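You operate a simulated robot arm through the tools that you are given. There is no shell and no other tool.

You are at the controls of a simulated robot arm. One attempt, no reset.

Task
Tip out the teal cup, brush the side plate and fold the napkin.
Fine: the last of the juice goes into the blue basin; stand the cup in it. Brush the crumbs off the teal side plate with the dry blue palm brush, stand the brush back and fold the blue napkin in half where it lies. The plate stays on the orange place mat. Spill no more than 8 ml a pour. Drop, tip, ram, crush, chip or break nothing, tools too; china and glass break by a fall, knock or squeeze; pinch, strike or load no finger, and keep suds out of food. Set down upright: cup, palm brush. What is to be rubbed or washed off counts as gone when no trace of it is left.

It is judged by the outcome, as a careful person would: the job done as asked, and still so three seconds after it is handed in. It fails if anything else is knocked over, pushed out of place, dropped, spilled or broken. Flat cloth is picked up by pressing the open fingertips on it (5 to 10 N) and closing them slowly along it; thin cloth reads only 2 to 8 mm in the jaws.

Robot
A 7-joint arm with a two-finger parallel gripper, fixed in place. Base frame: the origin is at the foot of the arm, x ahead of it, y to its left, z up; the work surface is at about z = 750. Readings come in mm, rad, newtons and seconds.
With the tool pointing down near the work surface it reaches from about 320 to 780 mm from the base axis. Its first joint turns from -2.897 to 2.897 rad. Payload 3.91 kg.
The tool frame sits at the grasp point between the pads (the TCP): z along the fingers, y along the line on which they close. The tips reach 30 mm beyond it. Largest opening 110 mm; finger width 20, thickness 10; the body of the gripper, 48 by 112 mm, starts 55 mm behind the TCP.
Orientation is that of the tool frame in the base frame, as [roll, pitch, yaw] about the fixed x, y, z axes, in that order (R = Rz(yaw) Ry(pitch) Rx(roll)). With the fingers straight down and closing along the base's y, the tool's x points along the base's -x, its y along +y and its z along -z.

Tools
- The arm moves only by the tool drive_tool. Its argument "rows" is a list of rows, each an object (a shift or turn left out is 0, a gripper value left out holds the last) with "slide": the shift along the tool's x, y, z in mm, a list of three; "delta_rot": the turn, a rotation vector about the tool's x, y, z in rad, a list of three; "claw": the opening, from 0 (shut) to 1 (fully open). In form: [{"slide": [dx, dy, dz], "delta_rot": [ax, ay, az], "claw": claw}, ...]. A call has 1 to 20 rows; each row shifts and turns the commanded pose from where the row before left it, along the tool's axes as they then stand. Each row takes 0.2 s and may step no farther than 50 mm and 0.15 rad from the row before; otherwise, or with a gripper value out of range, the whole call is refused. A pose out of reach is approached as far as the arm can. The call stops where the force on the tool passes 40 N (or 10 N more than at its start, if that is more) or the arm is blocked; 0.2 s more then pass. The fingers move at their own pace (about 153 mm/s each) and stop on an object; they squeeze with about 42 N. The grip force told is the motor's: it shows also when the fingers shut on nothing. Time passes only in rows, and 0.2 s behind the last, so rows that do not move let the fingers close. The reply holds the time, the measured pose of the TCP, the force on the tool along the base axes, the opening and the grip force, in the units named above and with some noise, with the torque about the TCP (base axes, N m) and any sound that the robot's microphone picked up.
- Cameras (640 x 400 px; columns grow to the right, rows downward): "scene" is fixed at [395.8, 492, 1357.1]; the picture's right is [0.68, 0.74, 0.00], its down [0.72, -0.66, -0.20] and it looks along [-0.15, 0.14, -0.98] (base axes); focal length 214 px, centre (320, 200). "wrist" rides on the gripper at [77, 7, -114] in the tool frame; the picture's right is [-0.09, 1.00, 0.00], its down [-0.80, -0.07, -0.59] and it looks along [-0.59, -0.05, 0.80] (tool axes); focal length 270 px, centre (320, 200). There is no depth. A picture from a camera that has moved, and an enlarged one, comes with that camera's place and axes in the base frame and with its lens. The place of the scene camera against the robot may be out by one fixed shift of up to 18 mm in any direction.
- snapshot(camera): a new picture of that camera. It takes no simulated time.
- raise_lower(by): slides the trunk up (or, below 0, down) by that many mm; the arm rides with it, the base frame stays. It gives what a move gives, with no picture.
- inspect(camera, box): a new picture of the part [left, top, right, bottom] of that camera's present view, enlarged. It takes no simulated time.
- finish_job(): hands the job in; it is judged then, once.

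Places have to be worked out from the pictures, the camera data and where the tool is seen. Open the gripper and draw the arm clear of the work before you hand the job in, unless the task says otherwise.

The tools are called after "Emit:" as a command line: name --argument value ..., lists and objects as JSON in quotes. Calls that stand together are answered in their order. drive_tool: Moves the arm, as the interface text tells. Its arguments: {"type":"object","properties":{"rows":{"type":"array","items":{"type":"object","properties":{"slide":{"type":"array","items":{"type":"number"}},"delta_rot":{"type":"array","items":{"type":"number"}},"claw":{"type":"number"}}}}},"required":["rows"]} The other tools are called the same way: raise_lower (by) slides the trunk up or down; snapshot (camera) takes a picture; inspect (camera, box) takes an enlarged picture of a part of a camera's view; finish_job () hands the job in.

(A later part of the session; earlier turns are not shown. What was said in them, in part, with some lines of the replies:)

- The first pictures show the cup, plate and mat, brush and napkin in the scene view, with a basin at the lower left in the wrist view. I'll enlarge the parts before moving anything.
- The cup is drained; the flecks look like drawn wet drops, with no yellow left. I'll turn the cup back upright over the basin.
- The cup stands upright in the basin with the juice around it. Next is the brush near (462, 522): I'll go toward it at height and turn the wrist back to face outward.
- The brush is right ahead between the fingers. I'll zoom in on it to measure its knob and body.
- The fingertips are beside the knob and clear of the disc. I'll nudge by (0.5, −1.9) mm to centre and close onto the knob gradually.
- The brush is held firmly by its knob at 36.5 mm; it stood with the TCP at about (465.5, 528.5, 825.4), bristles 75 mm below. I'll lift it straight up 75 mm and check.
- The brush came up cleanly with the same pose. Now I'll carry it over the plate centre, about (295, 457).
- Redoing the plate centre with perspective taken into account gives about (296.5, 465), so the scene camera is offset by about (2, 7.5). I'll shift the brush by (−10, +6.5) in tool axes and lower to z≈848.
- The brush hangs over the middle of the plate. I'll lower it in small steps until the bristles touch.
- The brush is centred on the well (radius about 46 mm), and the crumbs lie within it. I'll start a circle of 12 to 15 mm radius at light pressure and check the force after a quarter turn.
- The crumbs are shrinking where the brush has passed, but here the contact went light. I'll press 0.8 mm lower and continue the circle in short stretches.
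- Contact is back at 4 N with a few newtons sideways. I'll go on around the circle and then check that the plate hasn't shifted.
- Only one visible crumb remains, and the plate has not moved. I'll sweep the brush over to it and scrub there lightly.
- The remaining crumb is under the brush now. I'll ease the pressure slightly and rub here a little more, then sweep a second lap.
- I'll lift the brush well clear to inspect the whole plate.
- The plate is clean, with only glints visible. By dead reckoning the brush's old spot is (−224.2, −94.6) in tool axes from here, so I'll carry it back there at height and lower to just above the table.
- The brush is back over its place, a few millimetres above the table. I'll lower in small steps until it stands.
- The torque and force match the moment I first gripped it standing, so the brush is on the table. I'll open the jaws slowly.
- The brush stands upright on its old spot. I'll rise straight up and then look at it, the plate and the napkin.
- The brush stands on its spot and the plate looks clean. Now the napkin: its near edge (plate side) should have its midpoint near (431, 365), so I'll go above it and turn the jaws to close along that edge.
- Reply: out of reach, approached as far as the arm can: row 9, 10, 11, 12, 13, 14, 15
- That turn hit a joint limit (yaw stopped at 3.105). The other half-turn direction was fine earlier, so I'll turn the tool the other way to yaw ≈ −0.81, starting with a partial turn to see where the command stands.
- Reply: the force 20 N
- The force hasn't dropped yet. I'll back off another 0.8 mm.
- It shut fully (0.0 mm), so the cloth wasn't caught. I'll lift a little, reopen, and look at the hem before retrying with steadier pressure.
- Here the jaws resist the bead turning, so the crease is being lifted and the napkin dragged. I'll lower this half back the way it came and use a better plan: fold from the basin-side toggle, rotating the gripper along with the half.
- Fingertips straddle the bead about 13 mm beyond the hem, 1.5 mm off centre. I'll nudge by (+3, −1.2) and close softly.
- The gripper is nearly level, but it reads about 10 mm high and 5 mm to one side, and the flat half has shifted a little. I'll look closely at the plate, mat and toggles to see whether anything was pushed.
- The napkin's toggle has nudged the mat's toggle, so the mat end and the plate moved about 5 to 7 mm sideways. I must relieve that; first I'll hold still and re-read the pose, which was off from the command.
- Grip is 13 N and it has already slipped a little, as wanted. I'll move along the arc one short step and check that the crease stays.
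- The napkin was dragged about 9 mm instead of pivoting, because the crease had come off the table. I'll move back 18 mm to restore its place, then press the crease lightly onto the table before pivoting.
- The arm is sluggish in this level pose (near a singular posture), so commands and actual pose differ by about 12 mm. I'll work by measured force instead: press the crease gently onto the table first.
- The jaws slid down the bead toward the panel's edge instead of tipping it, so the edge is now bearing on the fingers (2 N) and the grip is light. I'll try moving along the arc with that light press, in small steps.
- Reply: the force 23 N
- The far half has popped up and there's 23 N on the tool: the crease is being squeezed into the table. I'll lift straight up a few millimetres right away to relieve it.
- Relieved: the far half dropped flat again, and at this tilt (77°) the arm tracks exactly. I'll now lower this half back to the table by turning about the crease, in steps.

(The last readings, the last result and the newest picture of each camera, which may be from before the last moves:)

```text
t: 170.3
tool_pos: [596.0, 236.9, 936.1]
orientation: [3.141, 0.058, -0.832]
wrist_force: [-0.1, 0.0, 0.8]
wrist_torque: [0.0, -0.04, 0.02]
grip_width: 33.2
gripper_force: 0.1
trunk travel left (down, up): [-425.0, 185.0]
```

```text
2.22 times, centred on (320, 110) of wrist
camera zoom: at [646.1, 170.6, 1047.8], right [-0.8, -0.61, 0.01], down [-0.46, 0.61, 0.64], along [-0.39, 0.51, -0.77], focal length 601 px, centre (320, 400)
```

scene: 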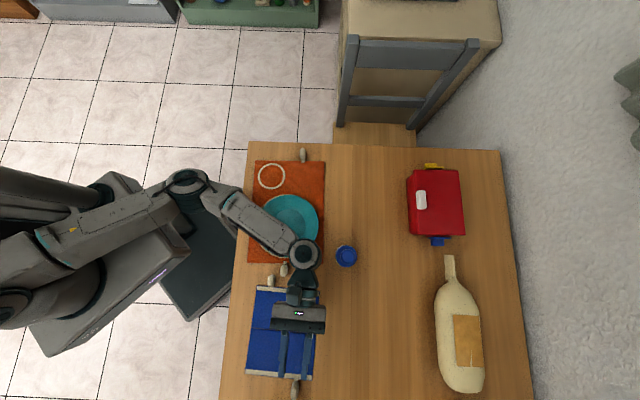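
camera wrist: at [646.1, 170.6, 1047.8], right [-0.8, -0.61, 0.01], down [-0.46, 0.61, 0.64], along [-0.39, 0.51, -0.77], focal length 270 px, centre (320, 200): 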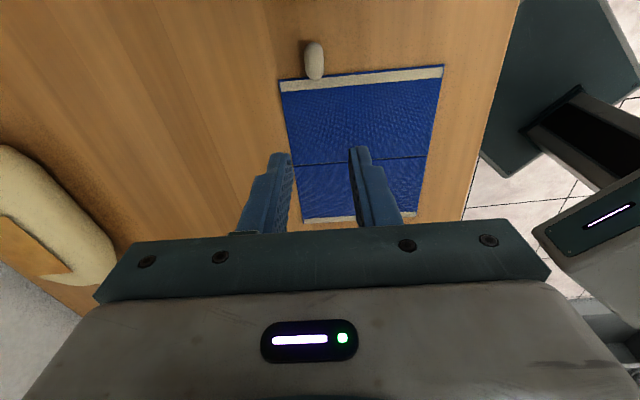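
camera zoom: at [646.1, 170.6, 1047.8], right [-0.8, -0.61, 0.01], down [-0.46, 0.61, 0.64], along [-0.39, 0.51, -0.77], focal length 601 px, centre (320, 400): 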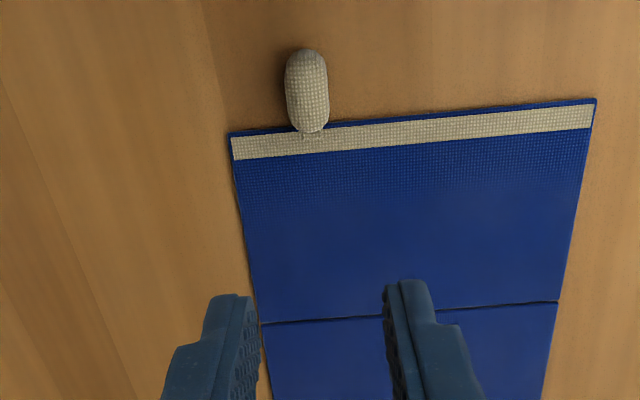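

The bead is about 2.6 mm off in y, and the hem is 4.5 mm ahead of the TCP. I'll move over the outer half of the bead and descend to about z 810.

Emit:
drive_tool --rows '[{"slide": [28, -2.6, -1.6]}, {"slide": [2.6, 0, 44.9]}, {"slide": [2.6, 0, 44.9]}, {"slide": [2, 0, 34]}, {"slide": [0, 0, 0]}]'

Emit:
snapshot --camera "wrist"

Emit:
inspect --camera "wrist" --box '[220, 70, 420, 230]'

```text
t: 171.6
tool_pos: [618.2, 218.2, 811.8]
orientation: [3.14, 0.052, -0.834]
wrist_force: [0.3, 0.4, -0.4]
wrist_torque: [-0.01, -0.01, -0.01]
grip_width: 33.2
gripper_force: 0.2
trunk travel left (down, up): [-425.0, 185.0]
```

```text
taken
camera wrist: at [668.2, 152.2, 922.6], right [-0.8, -0.6, 0.01], down [-0.46, 0.62, 0.64], along [-0.39, 0.5, -0.77], focal length 270 px, centre (320, 200)
```

wrist: 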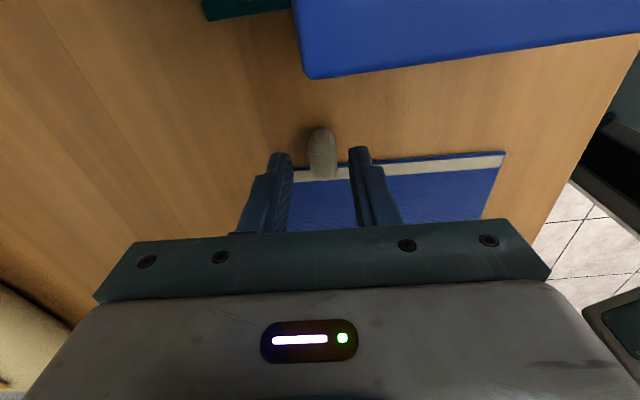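

```text
2.50 times, centred on (320, 150) of wrist
camera zoom: at [668.2, 152.2, 922.6], right [-0.8, -0.6, 0.01], down [-0.46, 0.62, 0.64], along [-0.39, 0.5, -0.77], focal length 676 px, centre (320, 325)
```

zoom: 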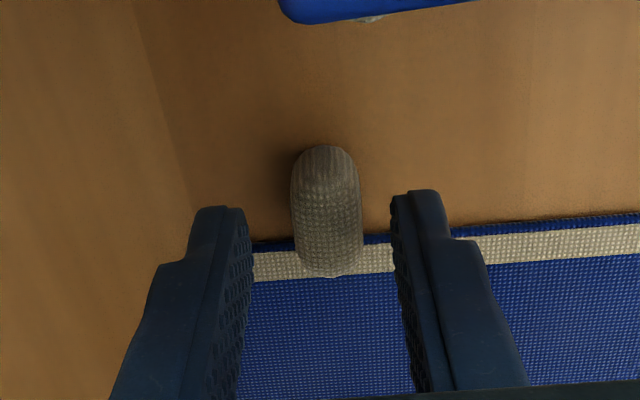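

The bead is centred within about 1 mm and the hem is 22 mm behind, as planned; the basin's handle stays well clear. I'll descend the last 27 mm.

Emit:
drive_tool --rows '[{"slide": [0.6, 1, 12]}, {"slide": [0.5, 0, 9]}, {"slide": [0.3, 0, 5.5]}, {"slide": [0, 0, 0]}]'

Emit:
inspect --camera "wrist" --box '[220, 70, 420, 230]'

```text
t: 172.6
tool_pos: [618.5, 218.3, 787.4]
orientation: [-3.141, 0.055, -0.835]
wrist_force: [0.3, -0.3, 0.6]
wrist_torque: [0.03, 0.0, 0.0]
grip_width: 33.2
gripper_force: 0.0
trunk travel left (down, up): [-425.0, 185.0]
```

```text
2.50 times, centred on (320, 150) of wrist
camera zoom: at [667.0, 152.3, 897.2], right [-0.8, -0.6, 0.01], down [-0.46, 0.62, 0.64], along [-0.39, 0.5, -0.77], focal length 676 px, centre (320, 325)
```

zoom: 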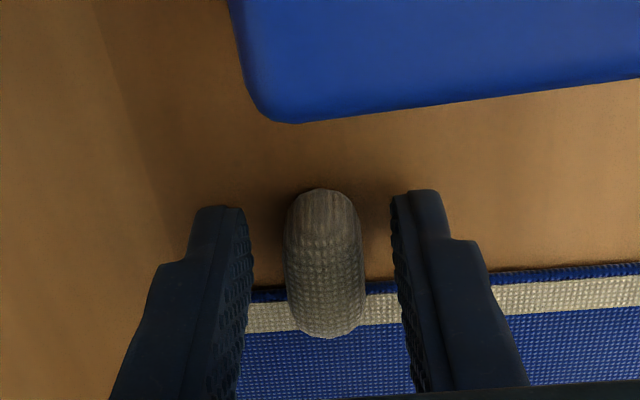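

Well placed. I'll lower 2 mm more and close firmly on the bead.

Emit:
drive_tool --rows '[{"slide": [0.1, 0.8, 2]}, {"claw": 0.24}, {"claw": 0.2}, {"claw": 0.18}, {"claw": 0.17}, {"claw": 0.16}, {"claw": 0.15}, {"claw": 0.142}, {"claw": 0.142}]'

```text
t: 174.6
tool_pos: [615.8, 216.8, 784.8]
orientation: [-3.141, 0.053, -0.835]
wrist_force: [0.7, -0.5, 0.0]
wrist_torque: [0.06, -0.01, -0.02]
grip_width: 16.6
gripper_force: 42.3
trunk travel left (down, up): [-425.0, 185.0]
```

Firm grip. The crease is at (−124, +37) mm from the TCP in the tool's x–z plane, so I'll turn about it: four rows of 5.7°, then check.

Emit:
drive_tool --rows '[{"slide": [-4.35, 0, -12.21], "delta_rot": [0, 0.1, 0]}, {"slide": [-4.35, 0, -12.21], "delta_rot": [0, 0.1, 0]}, {"slide": [-4.35, 0, -12.21], "delta_rot": [0, 0.1, 0]}, {"slide": [-4.35, 0, -12.21], "delta_rot": [0, 0.1, 0]}, {"slide": [0, 0, 0]}]'

Emit:
inspect --camera "scene" --box '[230, 250, 350, 400]'

Emit:
snapshot --camera "wrist"

```text
t: 175.8
tool_pos: [602.9, 231.4, 829.2]
orientation: [-3.141, -0.347, -0.834]
wrist_force: [1.2, -0.4, 12.0]
wrist_torque: [0.85, 0.89, 0.01]
grip_width: 16.9
gripper_force: 42.2
trunk travel left (down, up): [-425.0, 185.0]
```

```text
2.67 times, centred on (290, 325) of scene
camera zoom: at [395.8, 492.0, 1357.1], right [0.68, 0.74, 0.0], down [0.72, -0.66, -0.2], along [-0.15, 0.14, -0.98], focal length 572 px, centre (400, -133)
```

zoom: 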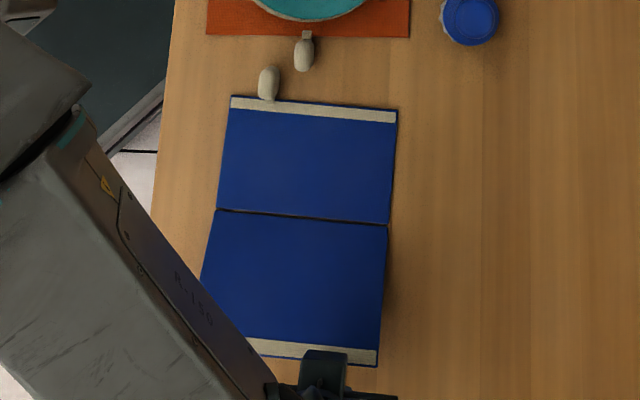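

```text
taken
camera wrist: at [619.2, 202.8, 964.3], right [-0.79, -0.61, -0.03], down [-0.59, 0.76, 0.29], along [-0.15, 0.24, -0.96], focal length 270 px, centre (320, 200)
```

wrist: 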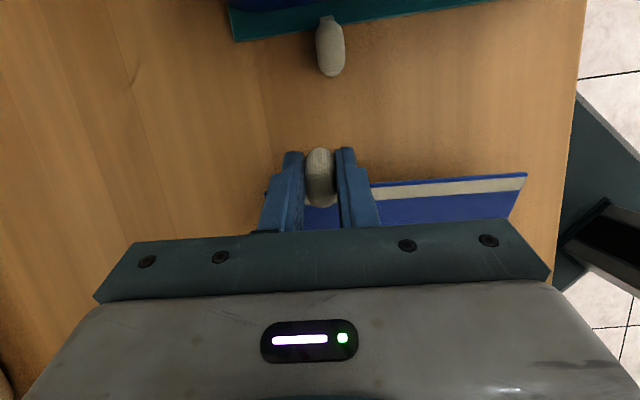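

Tracking is good, but the crease is being pressed (12 N). I'll raise 2 mm to take that load off before going on.

Emit:
drive_tool --rows '[{"slide": [0.7, 0, -1.9]}, {"slide": [0, 0, 0]}]'

```text
t: 176.3
tool_pos: [602.3, 231.6, 830.7]
orientation: [3.14, -0.344, -0.834]
wrist_force: [-0.2, 0.5, -0.8]
wrist_torque: [-0.01, -0.05, 0.02]
grip_width: 16.8
gripper_force: 42.0
trunk travel left (down, up): [-425.0, 185.0]
```

The load is gone. I'll continue the turn three rows at a time, checking force each time.

Emit:
drive_tool --rows '[{"slide": [-4.2, 0, -12.4], "delta_rot": [0, 0.1, 0]}, {"slide": [-4.2, 0, -12.4], "delta_rot": [0, 0.1, 0]}, {"slide": [-4.2, 0, -12.4], "delta_rot": [0, 0.1, 0]}, {"slide": [0, 0, 0]}]'

Emit:
inspect --camera "scene" --box '[230, 250, 350, 400]'

```text
t: 177.3
tool_pos: [584.6, 251.6, 861.6]
orientation: [-3.141, -0.646, -0.835]
wrist_force: [-0.3, -0.4, 0.3]
wrist_torque: [0.01, -0.07, -0.03]
grip_width: 16.9
gripper_force: 41.5
trunk travel left (down, up): [-425.0, 185.0]
```

```text
2.67 times, centred on (290, 325) of scene
camera zoom: at [395.8, 492.0, 1357.1], right [0.68, 0.74, 0.0], down [0.72, -0.66, -0.2], along [-0.15, 0.14, -0.98], focal length 572 px, centre (400, -133)
```

zoom: 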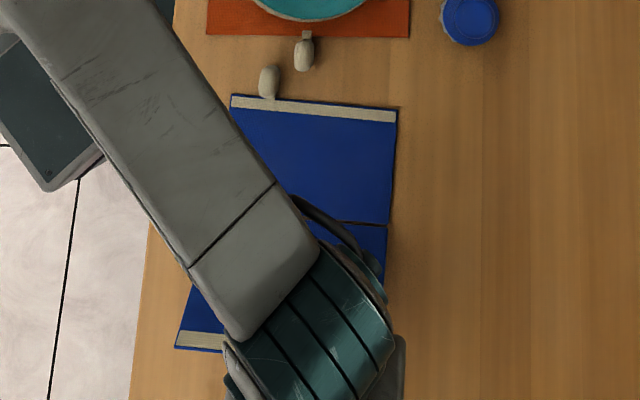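

At 40° with no load and the flat half steady. Continuing.

Emit:
drive_tool --rows '[{"slide": [-4.3, 0, -12.3], "delta_rot": [0, 0.1, 0]}, {"slide": [-4.3, 0, -12.3], "delta_rot": [0, 0.1, 0]}, {"slide": [-4.3, 0, -12.3], "delta_rot": [0, 0.1, 0]}, {"slide": [0, 0, 0]}]'

Emit:
inspect --camera "scene" --box '[230, 250, 350, 400]'

```text
t: 178.3
tool_pos: [559.2, 278.0, 879.7]
orientation: [3.139, -0.949, -0.833]
wrist_force: [-0.3, -0.5, 0.3]
wrist_torque: [-0.01, -0.02, -0.01]
grip_width: 16.7
gripper_force: 42.3
trunk travel left (down, up): [-425.0, 185.0]
```

```text
2.67 times, centred on (290, 325) of scene
camera zoom: at [395.8, 492.0, 1357.1], right [0.68, 0.74, 0.0], down [0.72, -0.66, -0.2], along [-0.15, 0.14, -0.98], focal length 572 px, centre (400, -133)
```

zoom: 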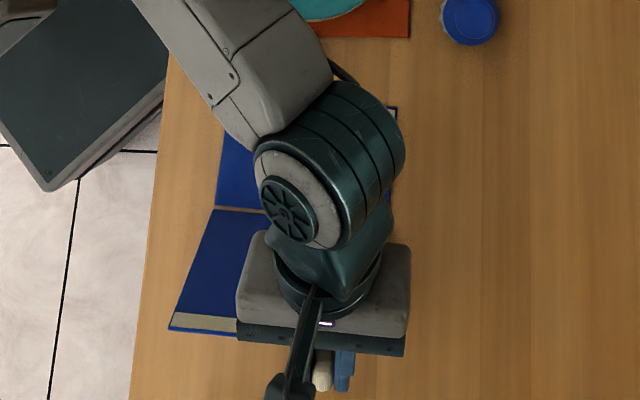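

At 57°, all steady. Continuing three more rows.

Emit:
drive_tool --rows '[{"slide": [-4.6, 0, -12.2], "delta_rot": [0, 0.1, 0]}, {"slide": [-4.6, 0, -12.2], "delta_rot": [0, 0.1, 0]}, {"slide": [-4.6, 0, -12.2], "delta_rot": [0, 0.1, 0]}, {"slide": [0, 0, 0]}]'

Emit:
inspect --camera "scene" --box '[230, 250, 350, 400]'

Emit:
snapshot --camera "wrist"

```text
t: 179.3
tool_pos: [534.7, 304.8, 885.0]
orientation: [3.14, -1.248, -0.831]
wrist_force: [0.0, 0.2, -0.7]
wrist_torque: [-0.01, -0.04, 0.0]
grip_width: 16.9
gripper_force: 42.2
trunk travel left (down, up): [-425.0, 185.0]
```

```text
2.67 times, centred on (290, 325) of scene
camera zoom: at [395.8, 492.0, 1357.1], right [0.68, 0.74, 0.0], down [0.72, -0.66, -0.2], along [-0.15, 0.14, -0.98], focal length 572 px, centre (400, -133)
```

zoom: 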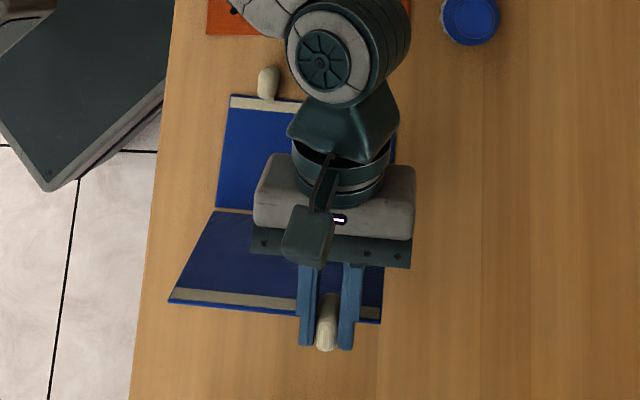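

```text
taken
camera wrist: at [472.2, 363.3, 995.8], right [-0.76, -0.65, -0.08], down [-0.5, 0.65, -0.57], along [0.42, -0.39, -0.82], focal length 270 px, centre (320, 200)
```

wrist: 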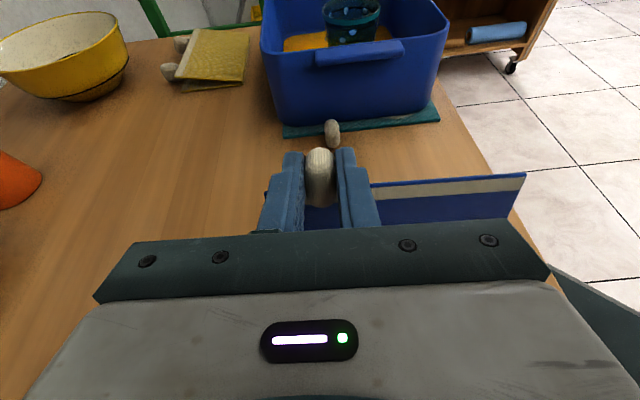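

At 74° and everything steady, with the gripper at 71°. Three more rows should bring it just past vertical.

Emit:
drive_tool --rows '[{"slide": [-4.5, 0, -12.2], "delta_rot": [0, 0.1, 0]}, {"slide": [-4.5, 0, -12.2], "delta_rot": [0, 0.1, 0]}, {"slide": [-4.5, 0, -12.2], "delta_rot": [0, 0.1, 0]}, {"slide": [0, 0, 0]}]'

Emit:
inspect --camera "scene" --box '[230, 250, 350, 400]'

Emit:
snapshot --camera "wrist"

```text
t: 180.3
tool_pos: [508.2, 335.2, 882.1]
orientation: [-3.111, -1.549, -0.862]
wrist_force: [-1.4, 0.9, 8.2]
wrist_torque: [-0.06, 0.02, -0.04]
grip_width: 16.8
gripper_force: 42.0
trunk travel left (down, up): [-425.0, 185.0]
```

```text
2.67 times, centred on (290, 325) of scene
camera zoom: at [395.8, 492.0, 1357.1], right [0.68, 0.74, 0.0], down [0.72, -0.66, -0.2], along [-0.15, 0.14, -0.98], focal length 572 px, centre (400, -133)
```

zoom: 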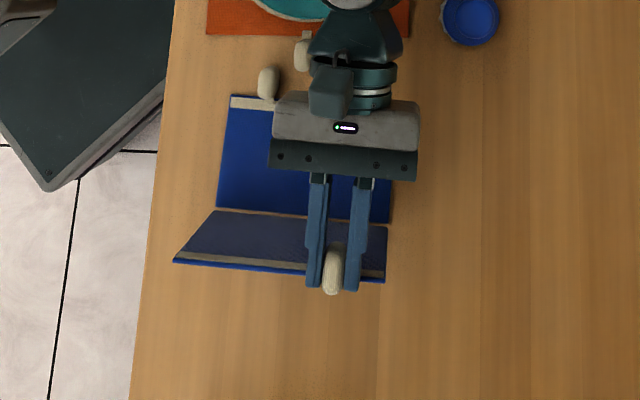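

```text
taken
camera wrist: at [426.6, 414.0, 961.9], right [-0.74, -0.67, -0.09], down [-0.36, 0.5, -0.79], along [0.57, -0.55, -0.61], focal length 270 px, centre (320, 200)
```

wrist: 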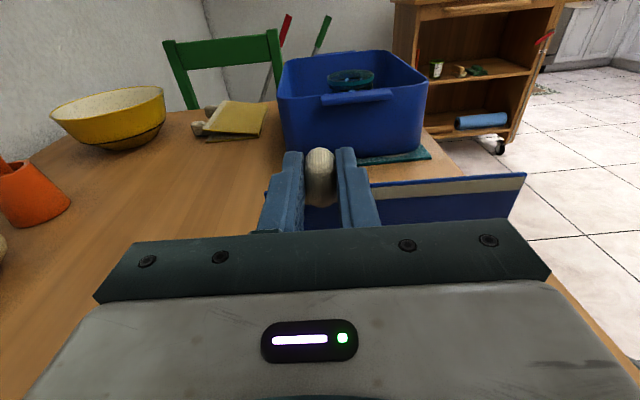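

Just past vertical, with the crease in place and 8 N of press. I'll ease 1 mm and turn a final 8° so it leans over the other half.

Emit:
drive_tool --rows '[{"slide": [1.2, 0, 0]}, {"slide": [-3.1, 0, -9.2], "delta_rot": [0, 0.075, 0]}, {"slide": [-3.1, 0, -9.2], "delta_rot": [0, 0.075, 0]}, {"slide": [0, 0, 0]}]'

Emit:
inspect --camera "scene" --box '[230, 250, 350, 400]'

Emit:
inspect --camera "scene" --box '[230, 150, 350, 300]'

```text
t: 181.3
tool_pos: [498.7, 347.3, 878.8]
orientation: [-0.055, -1.454, 2.355]
wrist_force: [-0.3, 0.0, -0.7]
wrist_torque: [0.02, 0.03, 0.06]
grip_width: 16.7
gripper_force: 42.0
trunk travel left (down, up): [-425.0, 185.0]
```

```text
2.67 times, centred on (290, 325) of scene
camera zoom: at [395.8, 492.0, 1357.1], right [0.68, 0.74, 0.0], down [0.72, -0.66, -0.2], along [-0.15, 0.14, -0.98], focal length 572 px, centre (400, -133)
```

zoom: 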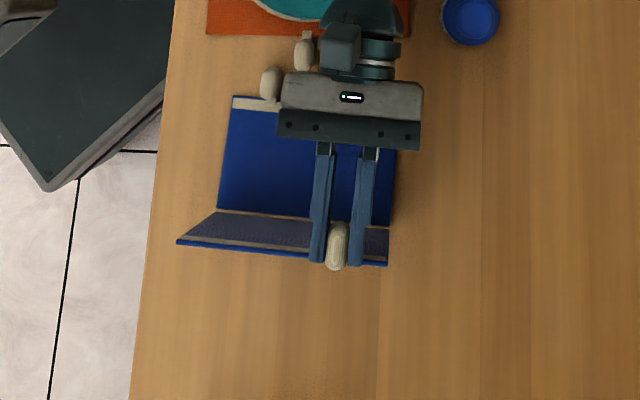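

```text
2.67 times, centred on (290, 225) of scene
camera zoom: at [395.8, 492.0, 1357.1], right [0.68, 0.74, 0.0], down [0.72, -0.66, -0.2], along [-0.15, 0.14, -0.98], focal length 572 px, centre (400, 133)
```

zoom: 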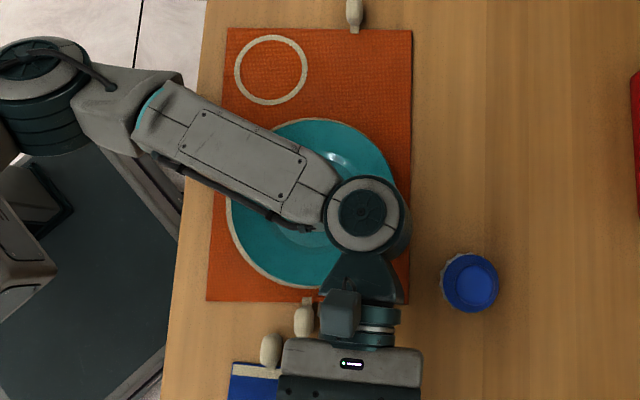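

The half now leans about 10° past vertical over the other one. I'll relax the jaws a little so the bead can pivot, then lower along the arc in small steps.

Emit:
drive_tool --rows '[{"claw": 0.15}, {"claw": 0.154}, {"slide": [0, 0, 0]}]'

```text
t: 182.2
tool_pos: [496.9, 347.9, 879.6]
orientation: [-0.05, -1.452, 2.355]
wrist_force: [0.6, -0.5, -0.2]
wrist_torque: [0.05, -0.01, 0.08]
grip_width: 17.3
gripper_force: 1.4
trunk travel left (down, up): [-425.0, 185.0]
```

Grip is light now. A short arc step of about 6° as a test.

Emit:
drive_tool --rows '[{"slide": [-0.85, 0, -5.95]}, {"slide": [-0.85, 0, -5.95]}, {"slide": [0, 0, 0]}]'

Emit:
inspect --camera "scene" --box '[230, 250, 350, 400]'

Emit:
snapshot --camera "wrist"

```text
t: 182.9
tool_pos: [490.1, 356.9, 877.5]
orientation: [-0.05, -1.454, 2.355]
wrist_force: [-0.6, 0.5, 0.8]
wrist_torque: [-0.04, -0.04, 0.04]
grip_width: 17.5
gripper_force: 0.6
trunk travel left (down, up): [-425.0, 185.0]
```

```text
2.67 times, centred on (290, 325) of scene
camera zoom: at [395.8, 492.0, 1357.1], right [0.68, 0.74, 0.0], down [0.72, -0.66, -0.2], along [-0.15, 0.14, -0.98], focal length 572 px, centre (400, -133)
```

zoom: 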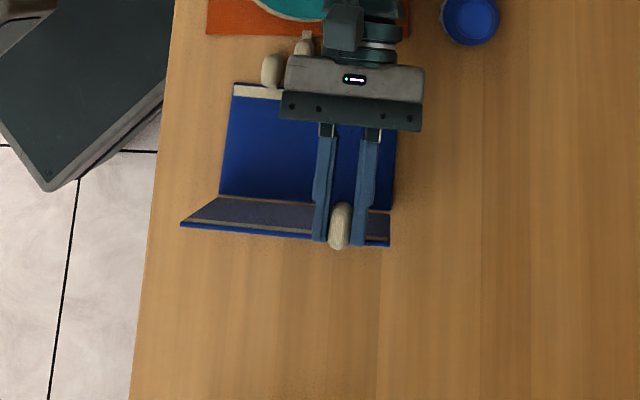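

```text
taken
camera wrist: at [401.7, 443.9, 940.0], right [-0.73, -0.67, -0.09], down [-0.28, 0.42, -0.86], along [0.62, -0.61, -0.49], focal length 270 px, centre (320, 200)
```

wrist: 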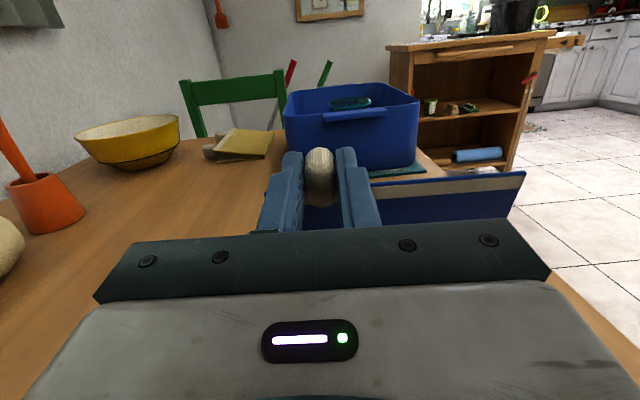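

The light grip still drags the napkin rather than pivoting. I'll move back those 12 mm to restore its place; the half leans past vertical, so releasing will let it settle over onto the other half.

Emit:
drive_tool --rows '[{"slide": [0.85, 0, 5.95], "claw": 0.148}, {"slide": [0.85, 0, 5.95]}, {"slide": [0, 0, 0]}]'

Emit:
inspect --camera "scene" --box '[230, 250, 350, 400]'

```text
t: 183.8
tool_pos: [493.7, 351.2, 878.6]
orientation: [-0.041, -1.454, 2.353]
wrist_force: [0.3, -1.4, -0.2]
wrist_torque: [0.01, 0.01, 0.0]
grip_width: 17.4
gripper_force: 0.3
trunk travel left (down, up): [-425.0, 185.0]
```

```text
2.67 times, centred on (290, 325) of scene
camera zoom: at [395.8, 492.0, 1357.1], right [0.68, 0.74, 0.0], down [0.72, -0.66, -0.2], along [-0.15, 0.14, -0.98], focal length 572 px, centre (400, -133)
```

zoom: 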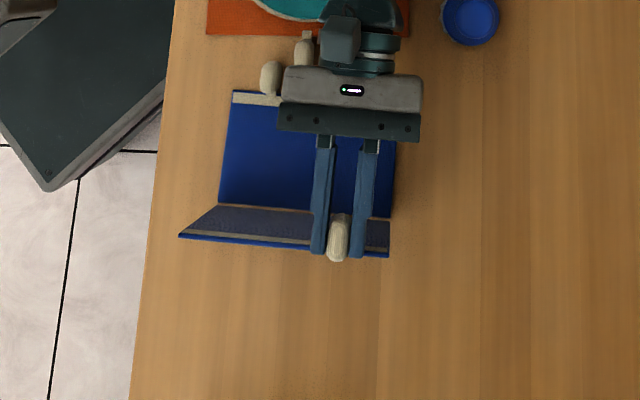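

Since it drags so easily, I'll use that to put the napkin back exactly: firm the grip and shift it about 8 mm toward the basin and 6 mm sideways, back to its starting place.

Emit:
drive_tool --rows '[{"claw": 0.142}, {"slide": [0, -3, 4]}, {"slide": [0, -3, 4]}, {"slide": [0, 0, 0]}]'

Emit:
inspect --camera "scene" --box '[230, 250, 350, 400]'

```text
t: 184.8
tool_pos: [504.7, 348.7, 879.6]
orientation: [-0.045, -1.454, 2.355]
wrist_force: [-1.0, 1.0, 0.1]
wrist_torque: [0.01, 0.03, 0.01]
grip_width: 17.2
gripper_force: 42.1
trunk travel left (down, up): [-425.0, 185.0]
```

```text
2.67 times, centred on (290, 325) of scene
camera zoom: at [395.8, 492.0, 1357.1], right [0.68, 0.74, 0.0], down [0.72, -0.66, -0.2], along [-0.15, 0.14, -0.98], focal length 572 px, centre (400, -133)
```

zoom: 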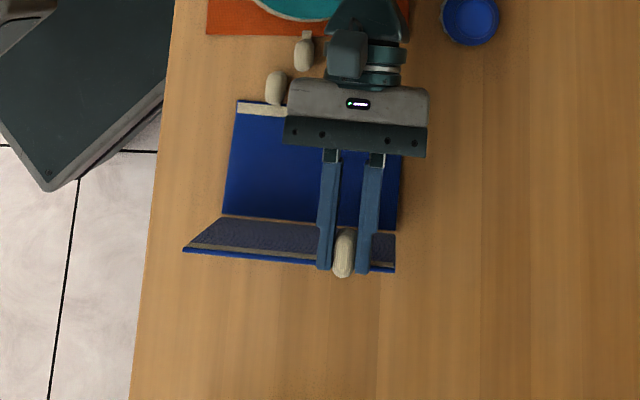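

The napkin is back within about 2 mm of its original place. The crease seems a few millimetres off the table, so I'll lower gently until it touches.

Emit:
drive_tool --rows '[{"slide": [-2, 0, 0]}, {"slide": [-1.5, 0, 0]}, {"slide": [0, 0, 0]}]'

```text
t: 185.6
tool_pos: [505.2, 347.1, 877.0]
orientation: [-0.053, -1.454, 2.358]
wrist_force: [2.2, 0.9, 3.8]
wrist_torque: [-0.23, 0.1, 0.03]
grip_width: 17.2
gripper_force: 42.3
trunk travel left (down, up): [-425.0, 185.0]
```

It touches with about 4 N and leans about 8° over the other half. I'll open the jaws and lift the gripper clear at once so the half settles down.

Emit:
drive_tool --rows '[{"slide": [3, 0, 0.4], "claw": 0.55}, {"slide": [40, 0, 4.8]}, {"slide": [45, 0, 5.4]}, {"slide": [0, 0, 0]}, {"slide": [0, 0, 0]}]'

Emit:
inspect --camera "scene" --box '[230, 250, 350, 400]'

Emit:
snapshot --camera "wrist"

```text
t: 186.8
tool_pos: [507.6, 346.2, 962.8]
orientation: [0.009, -1.445, 2.299]
wrist_force: [0.6, 0.0, -0.1]
wrist_torque: [0.03, -0.01, -0.01]
grip_width: 60.3
gripper_force: 0.1
trunk travel left (down, up): [-425.0, 185.0]
```

```text
2.67 times, centred on (290, 325) of scene
camera zoom: at [395.8, 492.0, 1357.1], right [0.68, 0.74, 0.0], down [0.72, -0.66, -0.2], along [-0.15, 0.14, -0.98], focal length 572 px, centre (400, -133)
```

zoom: 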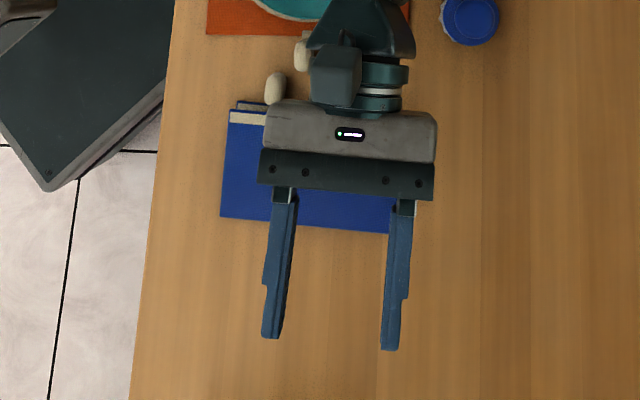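

```text
taken
camera wrist: at [419.2, 433.7, 1024.2], right [-0.73, -0.68, -0.09], down [-0.28, 0.41, -0.87], along [0.62, -0.61, -0.49], focal length 270 px, centre (320, 200)
```

wrist: 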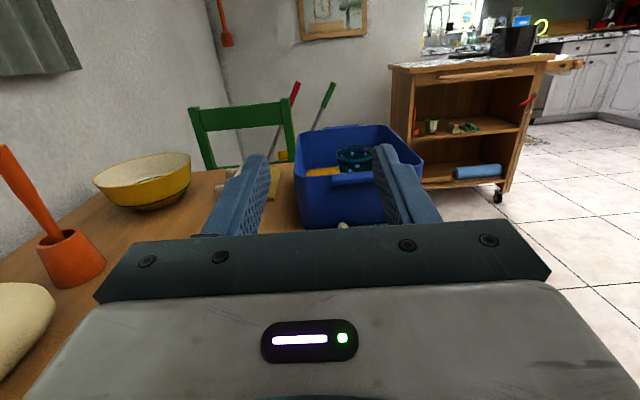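

The half has folded over onto the other. I'll rise further and point the gripper down to get a clear view of the result.

Emit:
drive_tool --rows '[{"slide": [40, 0, 4.8]}, {"slide": [40, 0, 4.8]}, {"delta_rot": [0, -0.14, 0]}, {"delta_rot": [0, -0.14, 0]}, {"delta_rot": [0, -0.14, 0]}, {"delta_rot": [0, -0.14, 0]}, {"delta_rot": [0, -0.14, 0]}, {"delta_rot": [0, -0.14, 0]}, {"delta_rot": [0, -0.14, 0]}, {"delta_rot": [0, -0.14, 0]}, {"delta_rot": [0, -0.14, 0]}, {"delta_rot": [0, -0.14, 0]}, {"delta_rot": [0, -0.14, 0]}, {"delta_rot": [0, -0.14, 0]}, {"slide": [0, 0, 0]}]'

Emit:
snapshot --camera "wrist"

Emit:
snapshot --camera "scene"

```text
t: 189.9
tool_pos: [504.7, 346.9, 1041.4]
orientation: [3.14, -0.014, -0.834]
wrist_force: [0.0, 0.2, -0.1]
wrist_torque: [0.01, -0.01, 0.01]
grip_width: 60.6
gripper_force: 0.2
trunk travel left (down, up): [-425.0, 185.0]
```

```text
taken
camera wrist: at [550.5, 287.6, 1157.9], right [-0.8, -0.6, 0.0], down [-0.49, 0.65, 0.58], along [-0.35, 0.46, -0.81], focal length 270 px, centre (320, 200)
```

wrist: 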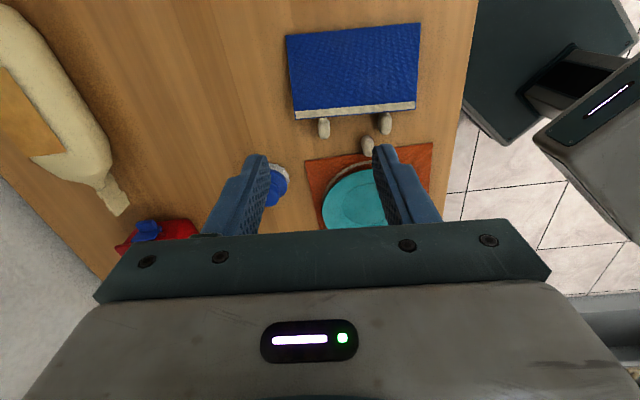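

```text
taken
```

scene: 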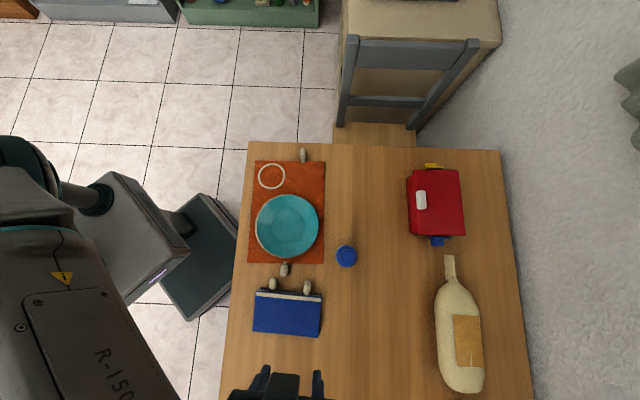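

The napkin is folded in half. I'll zoom in on it, and on the mat and plate, to judge how everything lies.

Emit:
inspect --camera "scene" --box '[235, 255, 345, 350]'

Emit:
inspect --camera "scene" --box '[220, 130, 380, 280]'

Emit:
inspect --camera "wrist" --box '[260, 10, 440, 170]'

```text
4.21 times, centred on (290, 302) of scene
camera zoom: at [395.8, 492.0, 1357.1], right [0.68, 0.74, 0.0], down [0.72, -0.66, -0.2], along [-0.15, 0.14, -0.98], focal length 903 px, centre (446, -232)
```

zoom: 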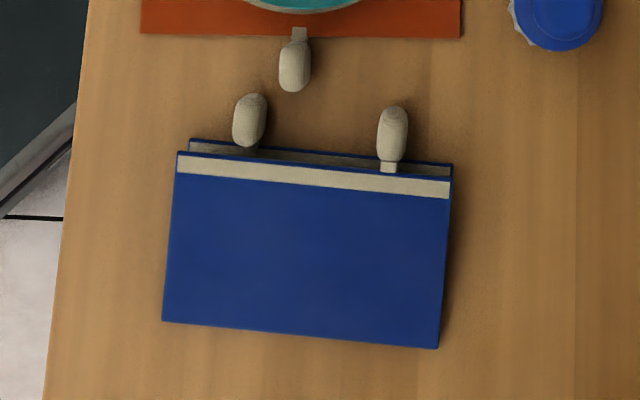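

```text
2.67 times, centred on (300, 205) of scene
camera zoom: at [395.8, 492.0, 1357.1], right [0.68, 0.74, 0.0], down [0.72, -0.66, -0.2], along [-0.15, 0.14, -0.98], focal length 572 px, centre (373, 187)
```

zoom: 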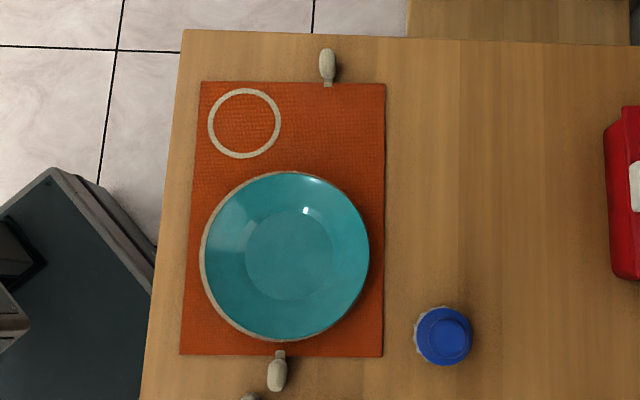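

```text
2.50 times, centred on (350, 90) of wrist
camera zoom: at [550.5, 287.6, 1157.9], right [-0.8, -0.6, 0.0], down [-0.49, 0.65, 0.58], along [-0.35, 0.46, -0.81], focal length 676 px, centre (245, 475)
```

zoom: 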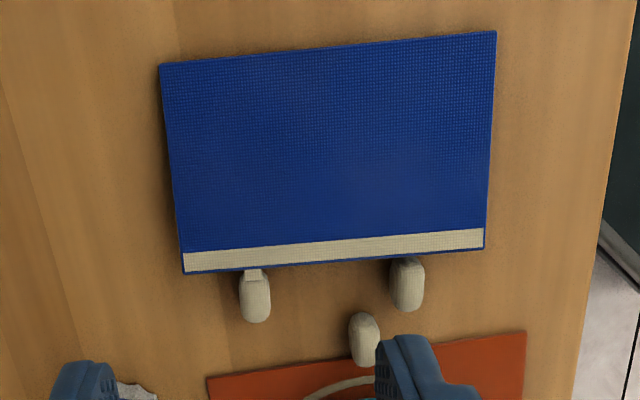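

The napkin is neatly folded, its top edge resting on its bead, right where it lay; brush and clean plate look fine. The mat's near end is still about 8 mm off from being nudged, so I'll close the fingers and go look at its toggle to ease it back gently.

Emit:
drive_tool --rows '[{"slide": [-38, 12.6, 0], "claw": 0.0}, {"slide": [-38, 12.6, 0]}, {"slide": [-38, 12.6, 0]}, {"slide": [0, 0, 45]}, {"slide": [0, 0, 45]}, {"slide": [0, 0, 45]}, {"slide": [0, 0, 0]}]'

Emit:
snapshot --camera "wrist"

Emit:
inspect --camera "wrist" --box '[240, 60, 440, 220]'

```text
t: 191.6
tool_pos: [401.3, 404.9, 904.4]
orientation: [3.141, -0.018, -0.834]
wrist_force: [-0.1, 0.0, 0.1]
wrist_torque: [0.03, -0.01, -0.01]
grip_width: 0.0
gripper_force: 37.8
trunk travel left (down, up): [-425.0, 185.0]
```

```text
taken
camera wrist: at [446.0, 345.0, 1020.4], right [-0.8, -0.6, 0.0], down [-0.49, 0.65, 0.58], along [-0.35, 0.46, -0.81], focal length 270 px, centre (320, 200)
```

wrist: 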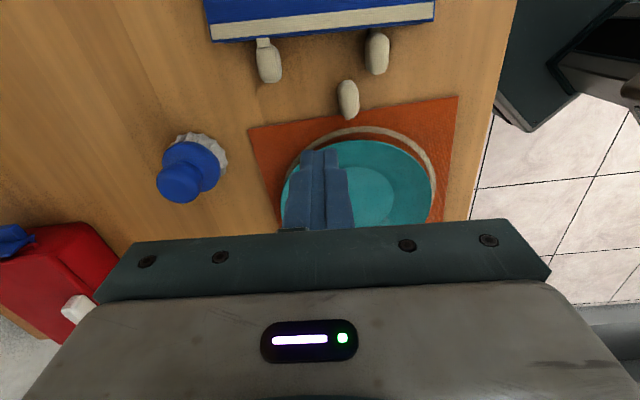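

```text
2.50 times, centred on (340, 140) of wrist
camera zoom: at [446.0, 345.0, 1020.4], right [-0.8, -0.6, 0.0], down [-0.49, 0.65, 0.58], along [-0.35, 0.46, -0.81], focal length 676 px, centre (270, 350)
```

zoom: 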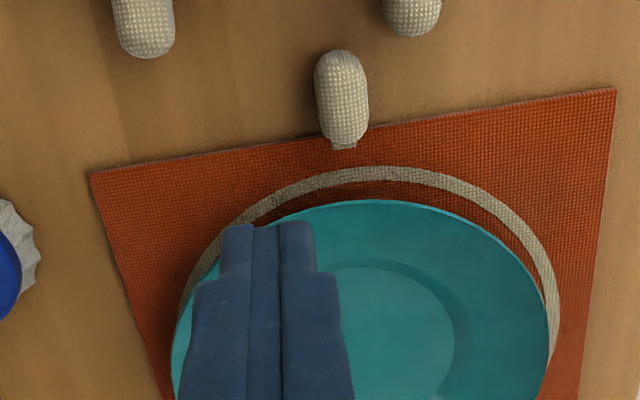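

The mat's toggle is 28 mm to my −v side at the same distance out, with free table where I stand. I'll lower the closed fingers beside it.

Emit:
drive_tool --rows '[{"slide": [3, 0, 40]}, {"slide": [0, 0, 40]}, {"slide": [0, 0, 25]}, {"slide": [0, 0, 10]}, {"slide": [0, 0, 0]}]'

Emit:
inspect --camera "wrist" --box '[220, 80, 460, 240]'

```text
t: 192.8
tool_pos: [405.7, 399.0, 788.8]
orientation: [-3.141, -0.017, -0.835]
wrist_force: [0.2, 0.0, 0.1]
wrist_torque: [-0.02, 0.04, -0.01]
grip_width: 0.0
gripper_force: 37.9
trunk travel left (down, up): [-425.0, 185.0]
```

```text
2.50 times, centred on (340, 160) of wrist
camera zoom: at [450.4, 339.2, 905.5], right [-0.8, -0.6, 0.0], down [-0.49, 0.65, 0.58], along [-0.35, 0.46, -0.81], focal length 676 px, centre (270, 300)
```

zoom: 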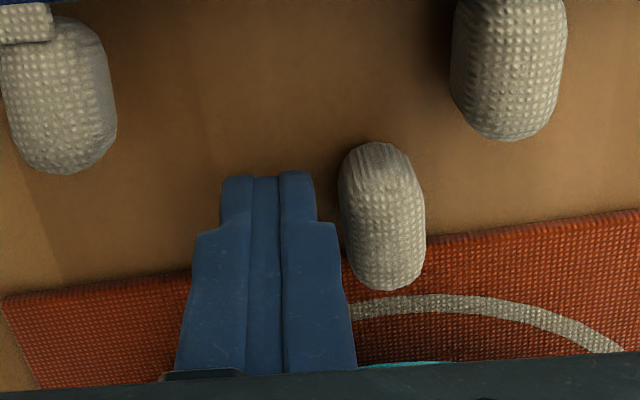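

The fingers stand beside the toggle with a small gap. I'll push sideways in 2 mm steps, first 10 mm, and read the force.

Emit:
drive_tool --rows '[{"slide": [0, 2, 0]}, {"slide": [0, 2, 0]}, {"slide": [0, 2, 0]}, {"slide": [0, 2, 0]}, {"slide": [0, 2, 0]}, {"slide": [0, 0, 0]}]'

Emit:
inspect --camera "wrist" --box '[220, 80, 460, 240]'

Emit:
inspect --camera "scene" --box '[220, 130, 380, 280]'

```text
t: 194.2
tool_pos: [396.9, 395.5, 791.1]
orientation: [3.141, -0.018, -0.834]
wrist_force: [0.7, 1.3, 1.2]
wrist_torque: [0.02, -0.03, 0.02]
grip_width: 0.0
gripper_force: 37.6
trunk travel left (down, up): [-425.0, 185.0]
```

```text
2.50 times, centred on (340, 160) of wrist
camera zoom: at [442.6, 334.5, 906.2], right [-0.8, -0.6, 0.0], down [-0.49, 0.65, 0.58], along [-0.35, 0.46, -0.81], focal length 676 px, centre (270, 300)
```

zoom: 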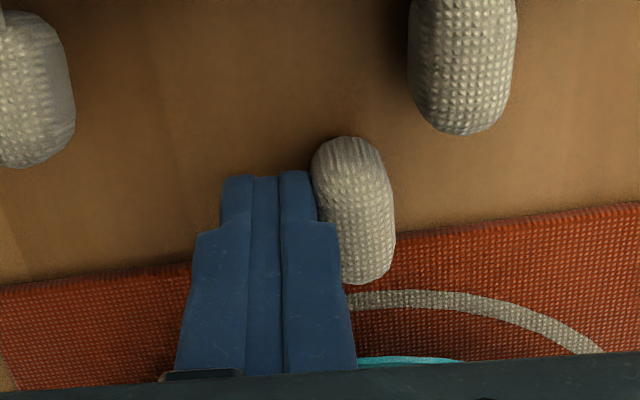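

```text
2.67 times, centred on (300, 205) of scene
camera zoom: at [395.8, 492.0, 1357.1], right [0.68, 0.74, 0.0], down [0.72, -0.66, -0.2], along [-0.15, 0.14, -0.98], focal length 572 px, centre (373, 187)
```

zoom: 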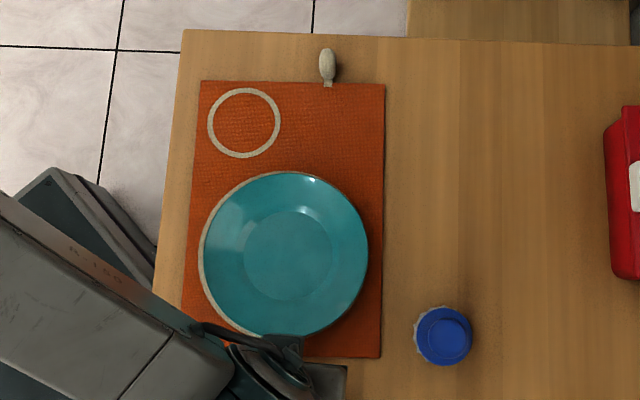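

The mat has started to come back (about 2 mm). I'll push another 5 mm slowly.

Emit:
drive_tool --rows '[{"slide": [0, 1.5, 0]}, {"slide": [0, 1.5, 0]}, {"slide": [0, 1, 0]}, {"slide": [0, 1, 0]}, {"slide": [0, 0, 0]}]'

Emit:
inspect --camera "scene" --box '[220, 130, 380, 280]'

```text
t: 195.3
tool_pos: [395.2, 390.5, 789.6]
orientation: [3.141, -0.017, -0.834]
wrist_force: [0.0, 0.2, -0.5]
wrist_torque: [0.02, -0.01, 0.01]
grip_width: 0.1
gripper_force: 38.1
trunk travel left (down, up): [-425.0, 185.0]
```

```text
2.67 times, centred on (300, 205) of scene
camera zoom: at [395.8, 492.0, 1357.1], right [0.68, 0.74, 0.0], down [0.72, -0.66, -0.2], along [-0.15, 0.14, -0.98], focal length 572 px, centre (373, 187)
```

zoom: 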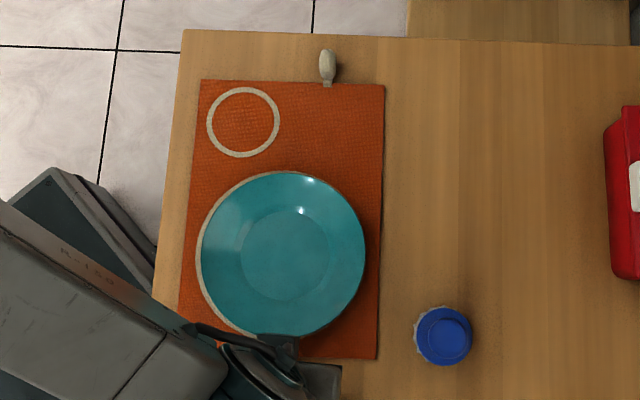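

Almost straight again (plate within about 2 mm of its start). One last 1.5 mm, then I'll back the fingers away and rise clear.

Emit:
drive_tool --rows '[{"slide": [0, 1, 0]}, {"slide": [0, 0.7, 0]}, {"slide": [0, 0, 0]}, {"slide": [0, -5, 0]}, {"slide": [0, -6, 0]}, {"slide": [0, 0, -30]}, {"slide": [0, 0, -45]}, {"slide": [0, 0, -48]}, {"slide": [0, 0, -48]}, {"slide": [0, 0, 0]}]'

Emit:
snapshot --camera "wrist"

Emit:
snapshot --camera "scene"

```text
t: 197.6
tool_pos: [401.3, 397.1, 958.6]
orientation: [-3.141, -0.017, -0.835]
wrist_force: [0.1, 0.2, 0.1]
wrist_torque: [0.0, 0.0, 0.04]
grip_width: 0.1
gripper_force: 37.3
trunk travel left (down, up): [-425.0, 185.0]
```

```text
taken
camera wrist: at [446.0, 337.4, 1075.0], right [-0.8, -0.6, 0.0], down [-0.49, 0.65, 0.58], along [-0.35, 0.46, -0.81], focal length 270 px, centre (320, 200)
```

wrist: 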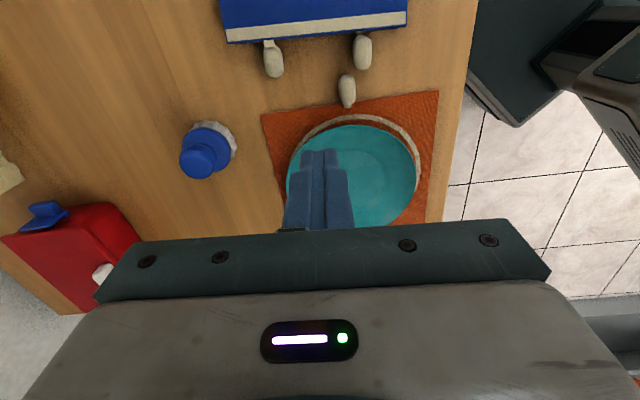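

```text
taken
```

scene: 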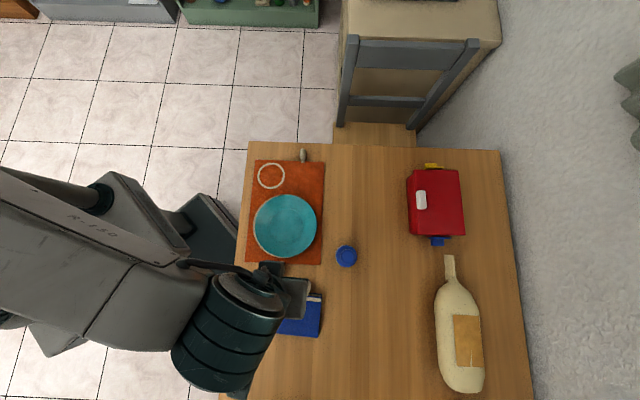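

All is clear of the fingers. I'll open the gripper, raise the trunk back, and then swing over for a final look at the basin and cup.

Emit:
drive_tool --rows '[{"slide": [0, 0, -30], "claw": 0.5}, {"slide": [0, 0, -30], "claw": 1.0}, {"slide": [0, 0, 0]}]'

Emit:
raise_lower --by 150

```text
t: 198.3
tool_pos: [398.0, 400.0, 1019.8]
orientation: [3.141, -0.017, -0.834]
wrist_force: [-0.1, -0.8, -0.5]
wrist_torque: [0.0, 0.0, 0.0]
grip_width: 110.3
gripper_force: 0.1
trunk travel left (down, up): [-425.0, 185.0]
```

```text
t: 200.1
tool_pos: [397.7, 399.4, 1169.4]
orientation: [-3.141, -0.018, -0.834]
wrist_force: [-0.5, -0.3, -0.5]
wrist_torque: [0.0, 0.02, -0.02]
grip_width: 109.9
gripper_force: 0.0
trunk travel left (down, up): [-575.0, 35.0]
```

Now I'll draw the arm back toward its starting pose and turn the wrist so the camera can view the basin and table.

Emit:
drive_tool --rows '[{"slide": [32, 34, -8]}, {"slide": [32, 34, -8]}, {"slide": [32, 34, -8]}, {"slide": [32, 34, -8]}, {"delta_rot": [0, -0.018, 0.14]}, {"delta_rot": [0, 0, 0.14]}, {"delta_rot": [0, 0, 0.14]}, {"delta_rot": [0, 0, 0.14]}, {"delta_rot": [0, 0, 0.14]}, {"delta_rot": [0, 0, 0.14]}, {"delta_rot": [0, 0, 0.14]}, {"delta_rot": [0, 0, 0.14]}, {"delta_rot": [0, 0, 0.14]}, {"delta_rot": [0, 0, 0.14]}, {"delta_rot": [0, 0, 0.14]}, {"delta_rot": [0, 0, 0.14]}, {"delta_rot": [0, 0, 0.14]}, {"delta_rot": [0, 0, 0.14]}, {"delta_rot": [0, 0, 0.14]}, {"delta_rot": [0, 0, 0.14]}]'

Emit:
snapshot --camera "wrist"

Emit:
snapshot --camera "scene"

```text
t: 204.3
tool_pos: [383.8, 213.9, 1203.6]
orientation: [3.141, 0.0, -3.076]
wrist_force: [-0.3, -0.1, -0.4]
wrist_torque: [0.0, -0.03, 0.0]
grip_width: 109.7
gripper_force: 0.0
trunk travel left (down, up): [-575.0, 35.0]
```

```text
taken
camera wrist: at [306.1, 215.6, 1318.8], right [0.02, 1.0, 0.0], down [0.8, -0.02, 0.59], along [0.59, -0.01, -0.8], focal length 270 px, centre (320, 200)
```

wrist: 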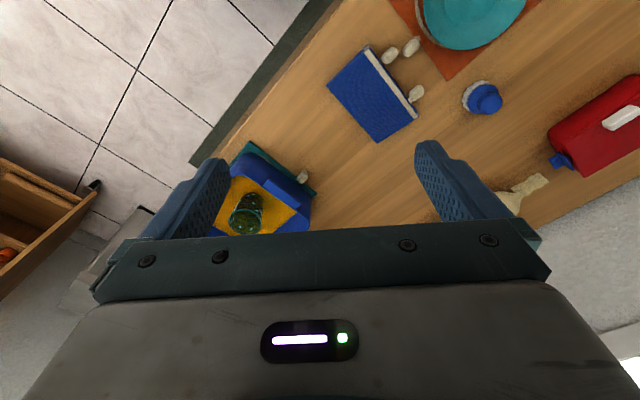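

```text
taken
```

scene: 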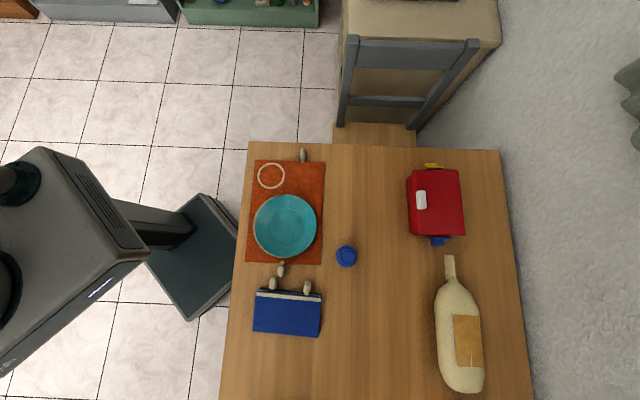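

The arm is back at its starting area with the gripper open. I'll take final close-ups of the cup in the basin, the plate, the brush and the folded napkin.

Emit:
inspect --camera "wrist" --box '[190, 130, 350, 240]'

Emit:
inspect --camera "wrist" --box '[310, 20, 530, 160]'

Emit:
inspect --camera "scene" --box '[235, 180, 365, 345]'

Emit:
inspect --camera "scene" --box '[250, 190, 325, 262]'

```text
3.64 times, centred on (270, 185) of wrist
camera zoom: at [306.1, 215.6, 1318.8], right [0.02, 1.0, 0.0], down [0.8, -0.02, 0.59], along [0.59, -0.01, -0.8], focal length 983 px, centre (502, 254)
```

zoom: 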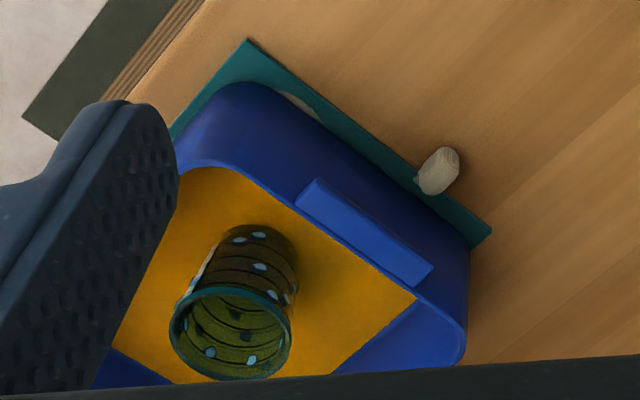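

```text
2.86 times, centred on (420, 90) of wrist
camera zoom: at [306.1, 215.6, 1318.8], right [0.02, 1.0, 0.0], down [0.8, -0.02, 0.59], along [0.59, -0.01, -0.8], focal length 772 px, centre (34, 514)
```

zoom: 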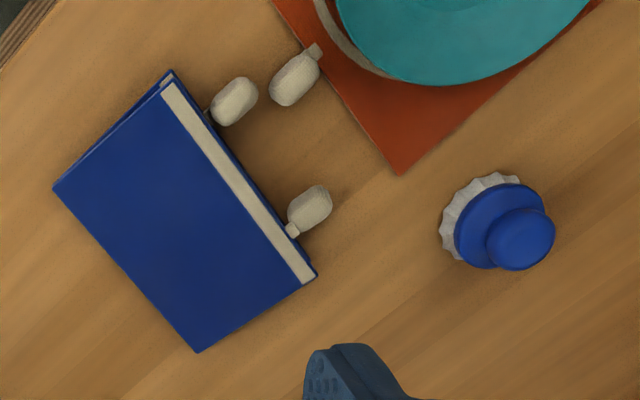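

```text
2.42 times, centred on (300, 262) of scene
camera zoom: at [395.8, 492.0, 1357.1], right [0.68, 0.74, 0.0], down [0.72, -0.66, -0.2], along [-0.15, 0.14, -0.98], focal length 520 px, centre (368, 48)
```

zoom: 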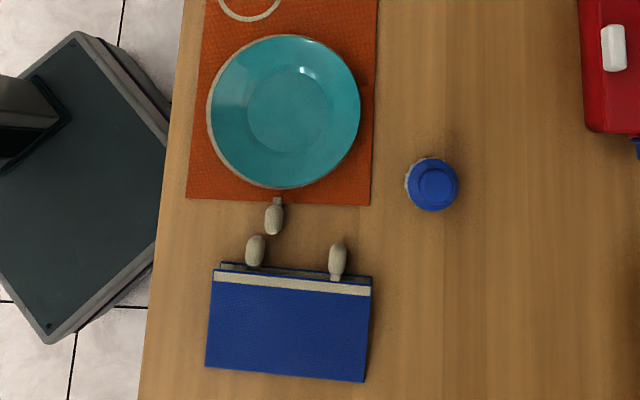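

```text
5.56 times, centred on (288, 226) of scene
camera zoom: at [395.8, 492.0, 1357.1], right [0.68, 0.74, 0.0], down [0.72, -0.66, -0.2], along [-0.15, 0.14, -0.98], focal length 1192 px, centre (501, 56)
```

zoom: 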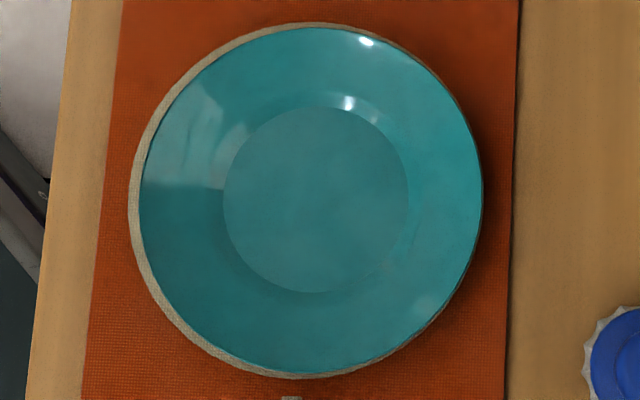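

The cup stands upright in the basin with the juice, and the plate is clean on its mat. The brush stands on its old spot, the napkin lies folded in half, and the arm is clear with the gripper open, so I'm handing the job in.

Emit:
finish_job

```text
The job is handed in.
```

The job is done and handed in. The final pictures show each part as you asked:

- **Cup:** the last of the juice is in the blue basin, with no spill visible, and the teal cup stands upright in it. Some small light-blue flecks appeared on the cup's walls while I poured. They look like wet drops, and no breaking sound was reported.
- **Plate:** the crumbs are brushed off with no trace left in the close-ups, and the plate is on the orange mat.
- **Brush:** it stands upright on its old spot.
- **Napkin:** it is folded in half within a few millimetres of where it lay. The top half rests slightly open (roughly 10°) because its sewn-on toggle props it up.

**Mat and plate nudged:** while I was folding, the napkin's toggle pushed the mat's toggle. That shifted the mat's near end about 8 mm and the plate about 5 mm. I eased them back to within about 2 mm of where they started.

**Napkin handling:** the napkin is two stiff hinged halves, so it couldn't be pinched up as described. I folded it by its toggle instead, which took several tries. For the last part of the fold I let the upper half fall over by itself from just past upright.
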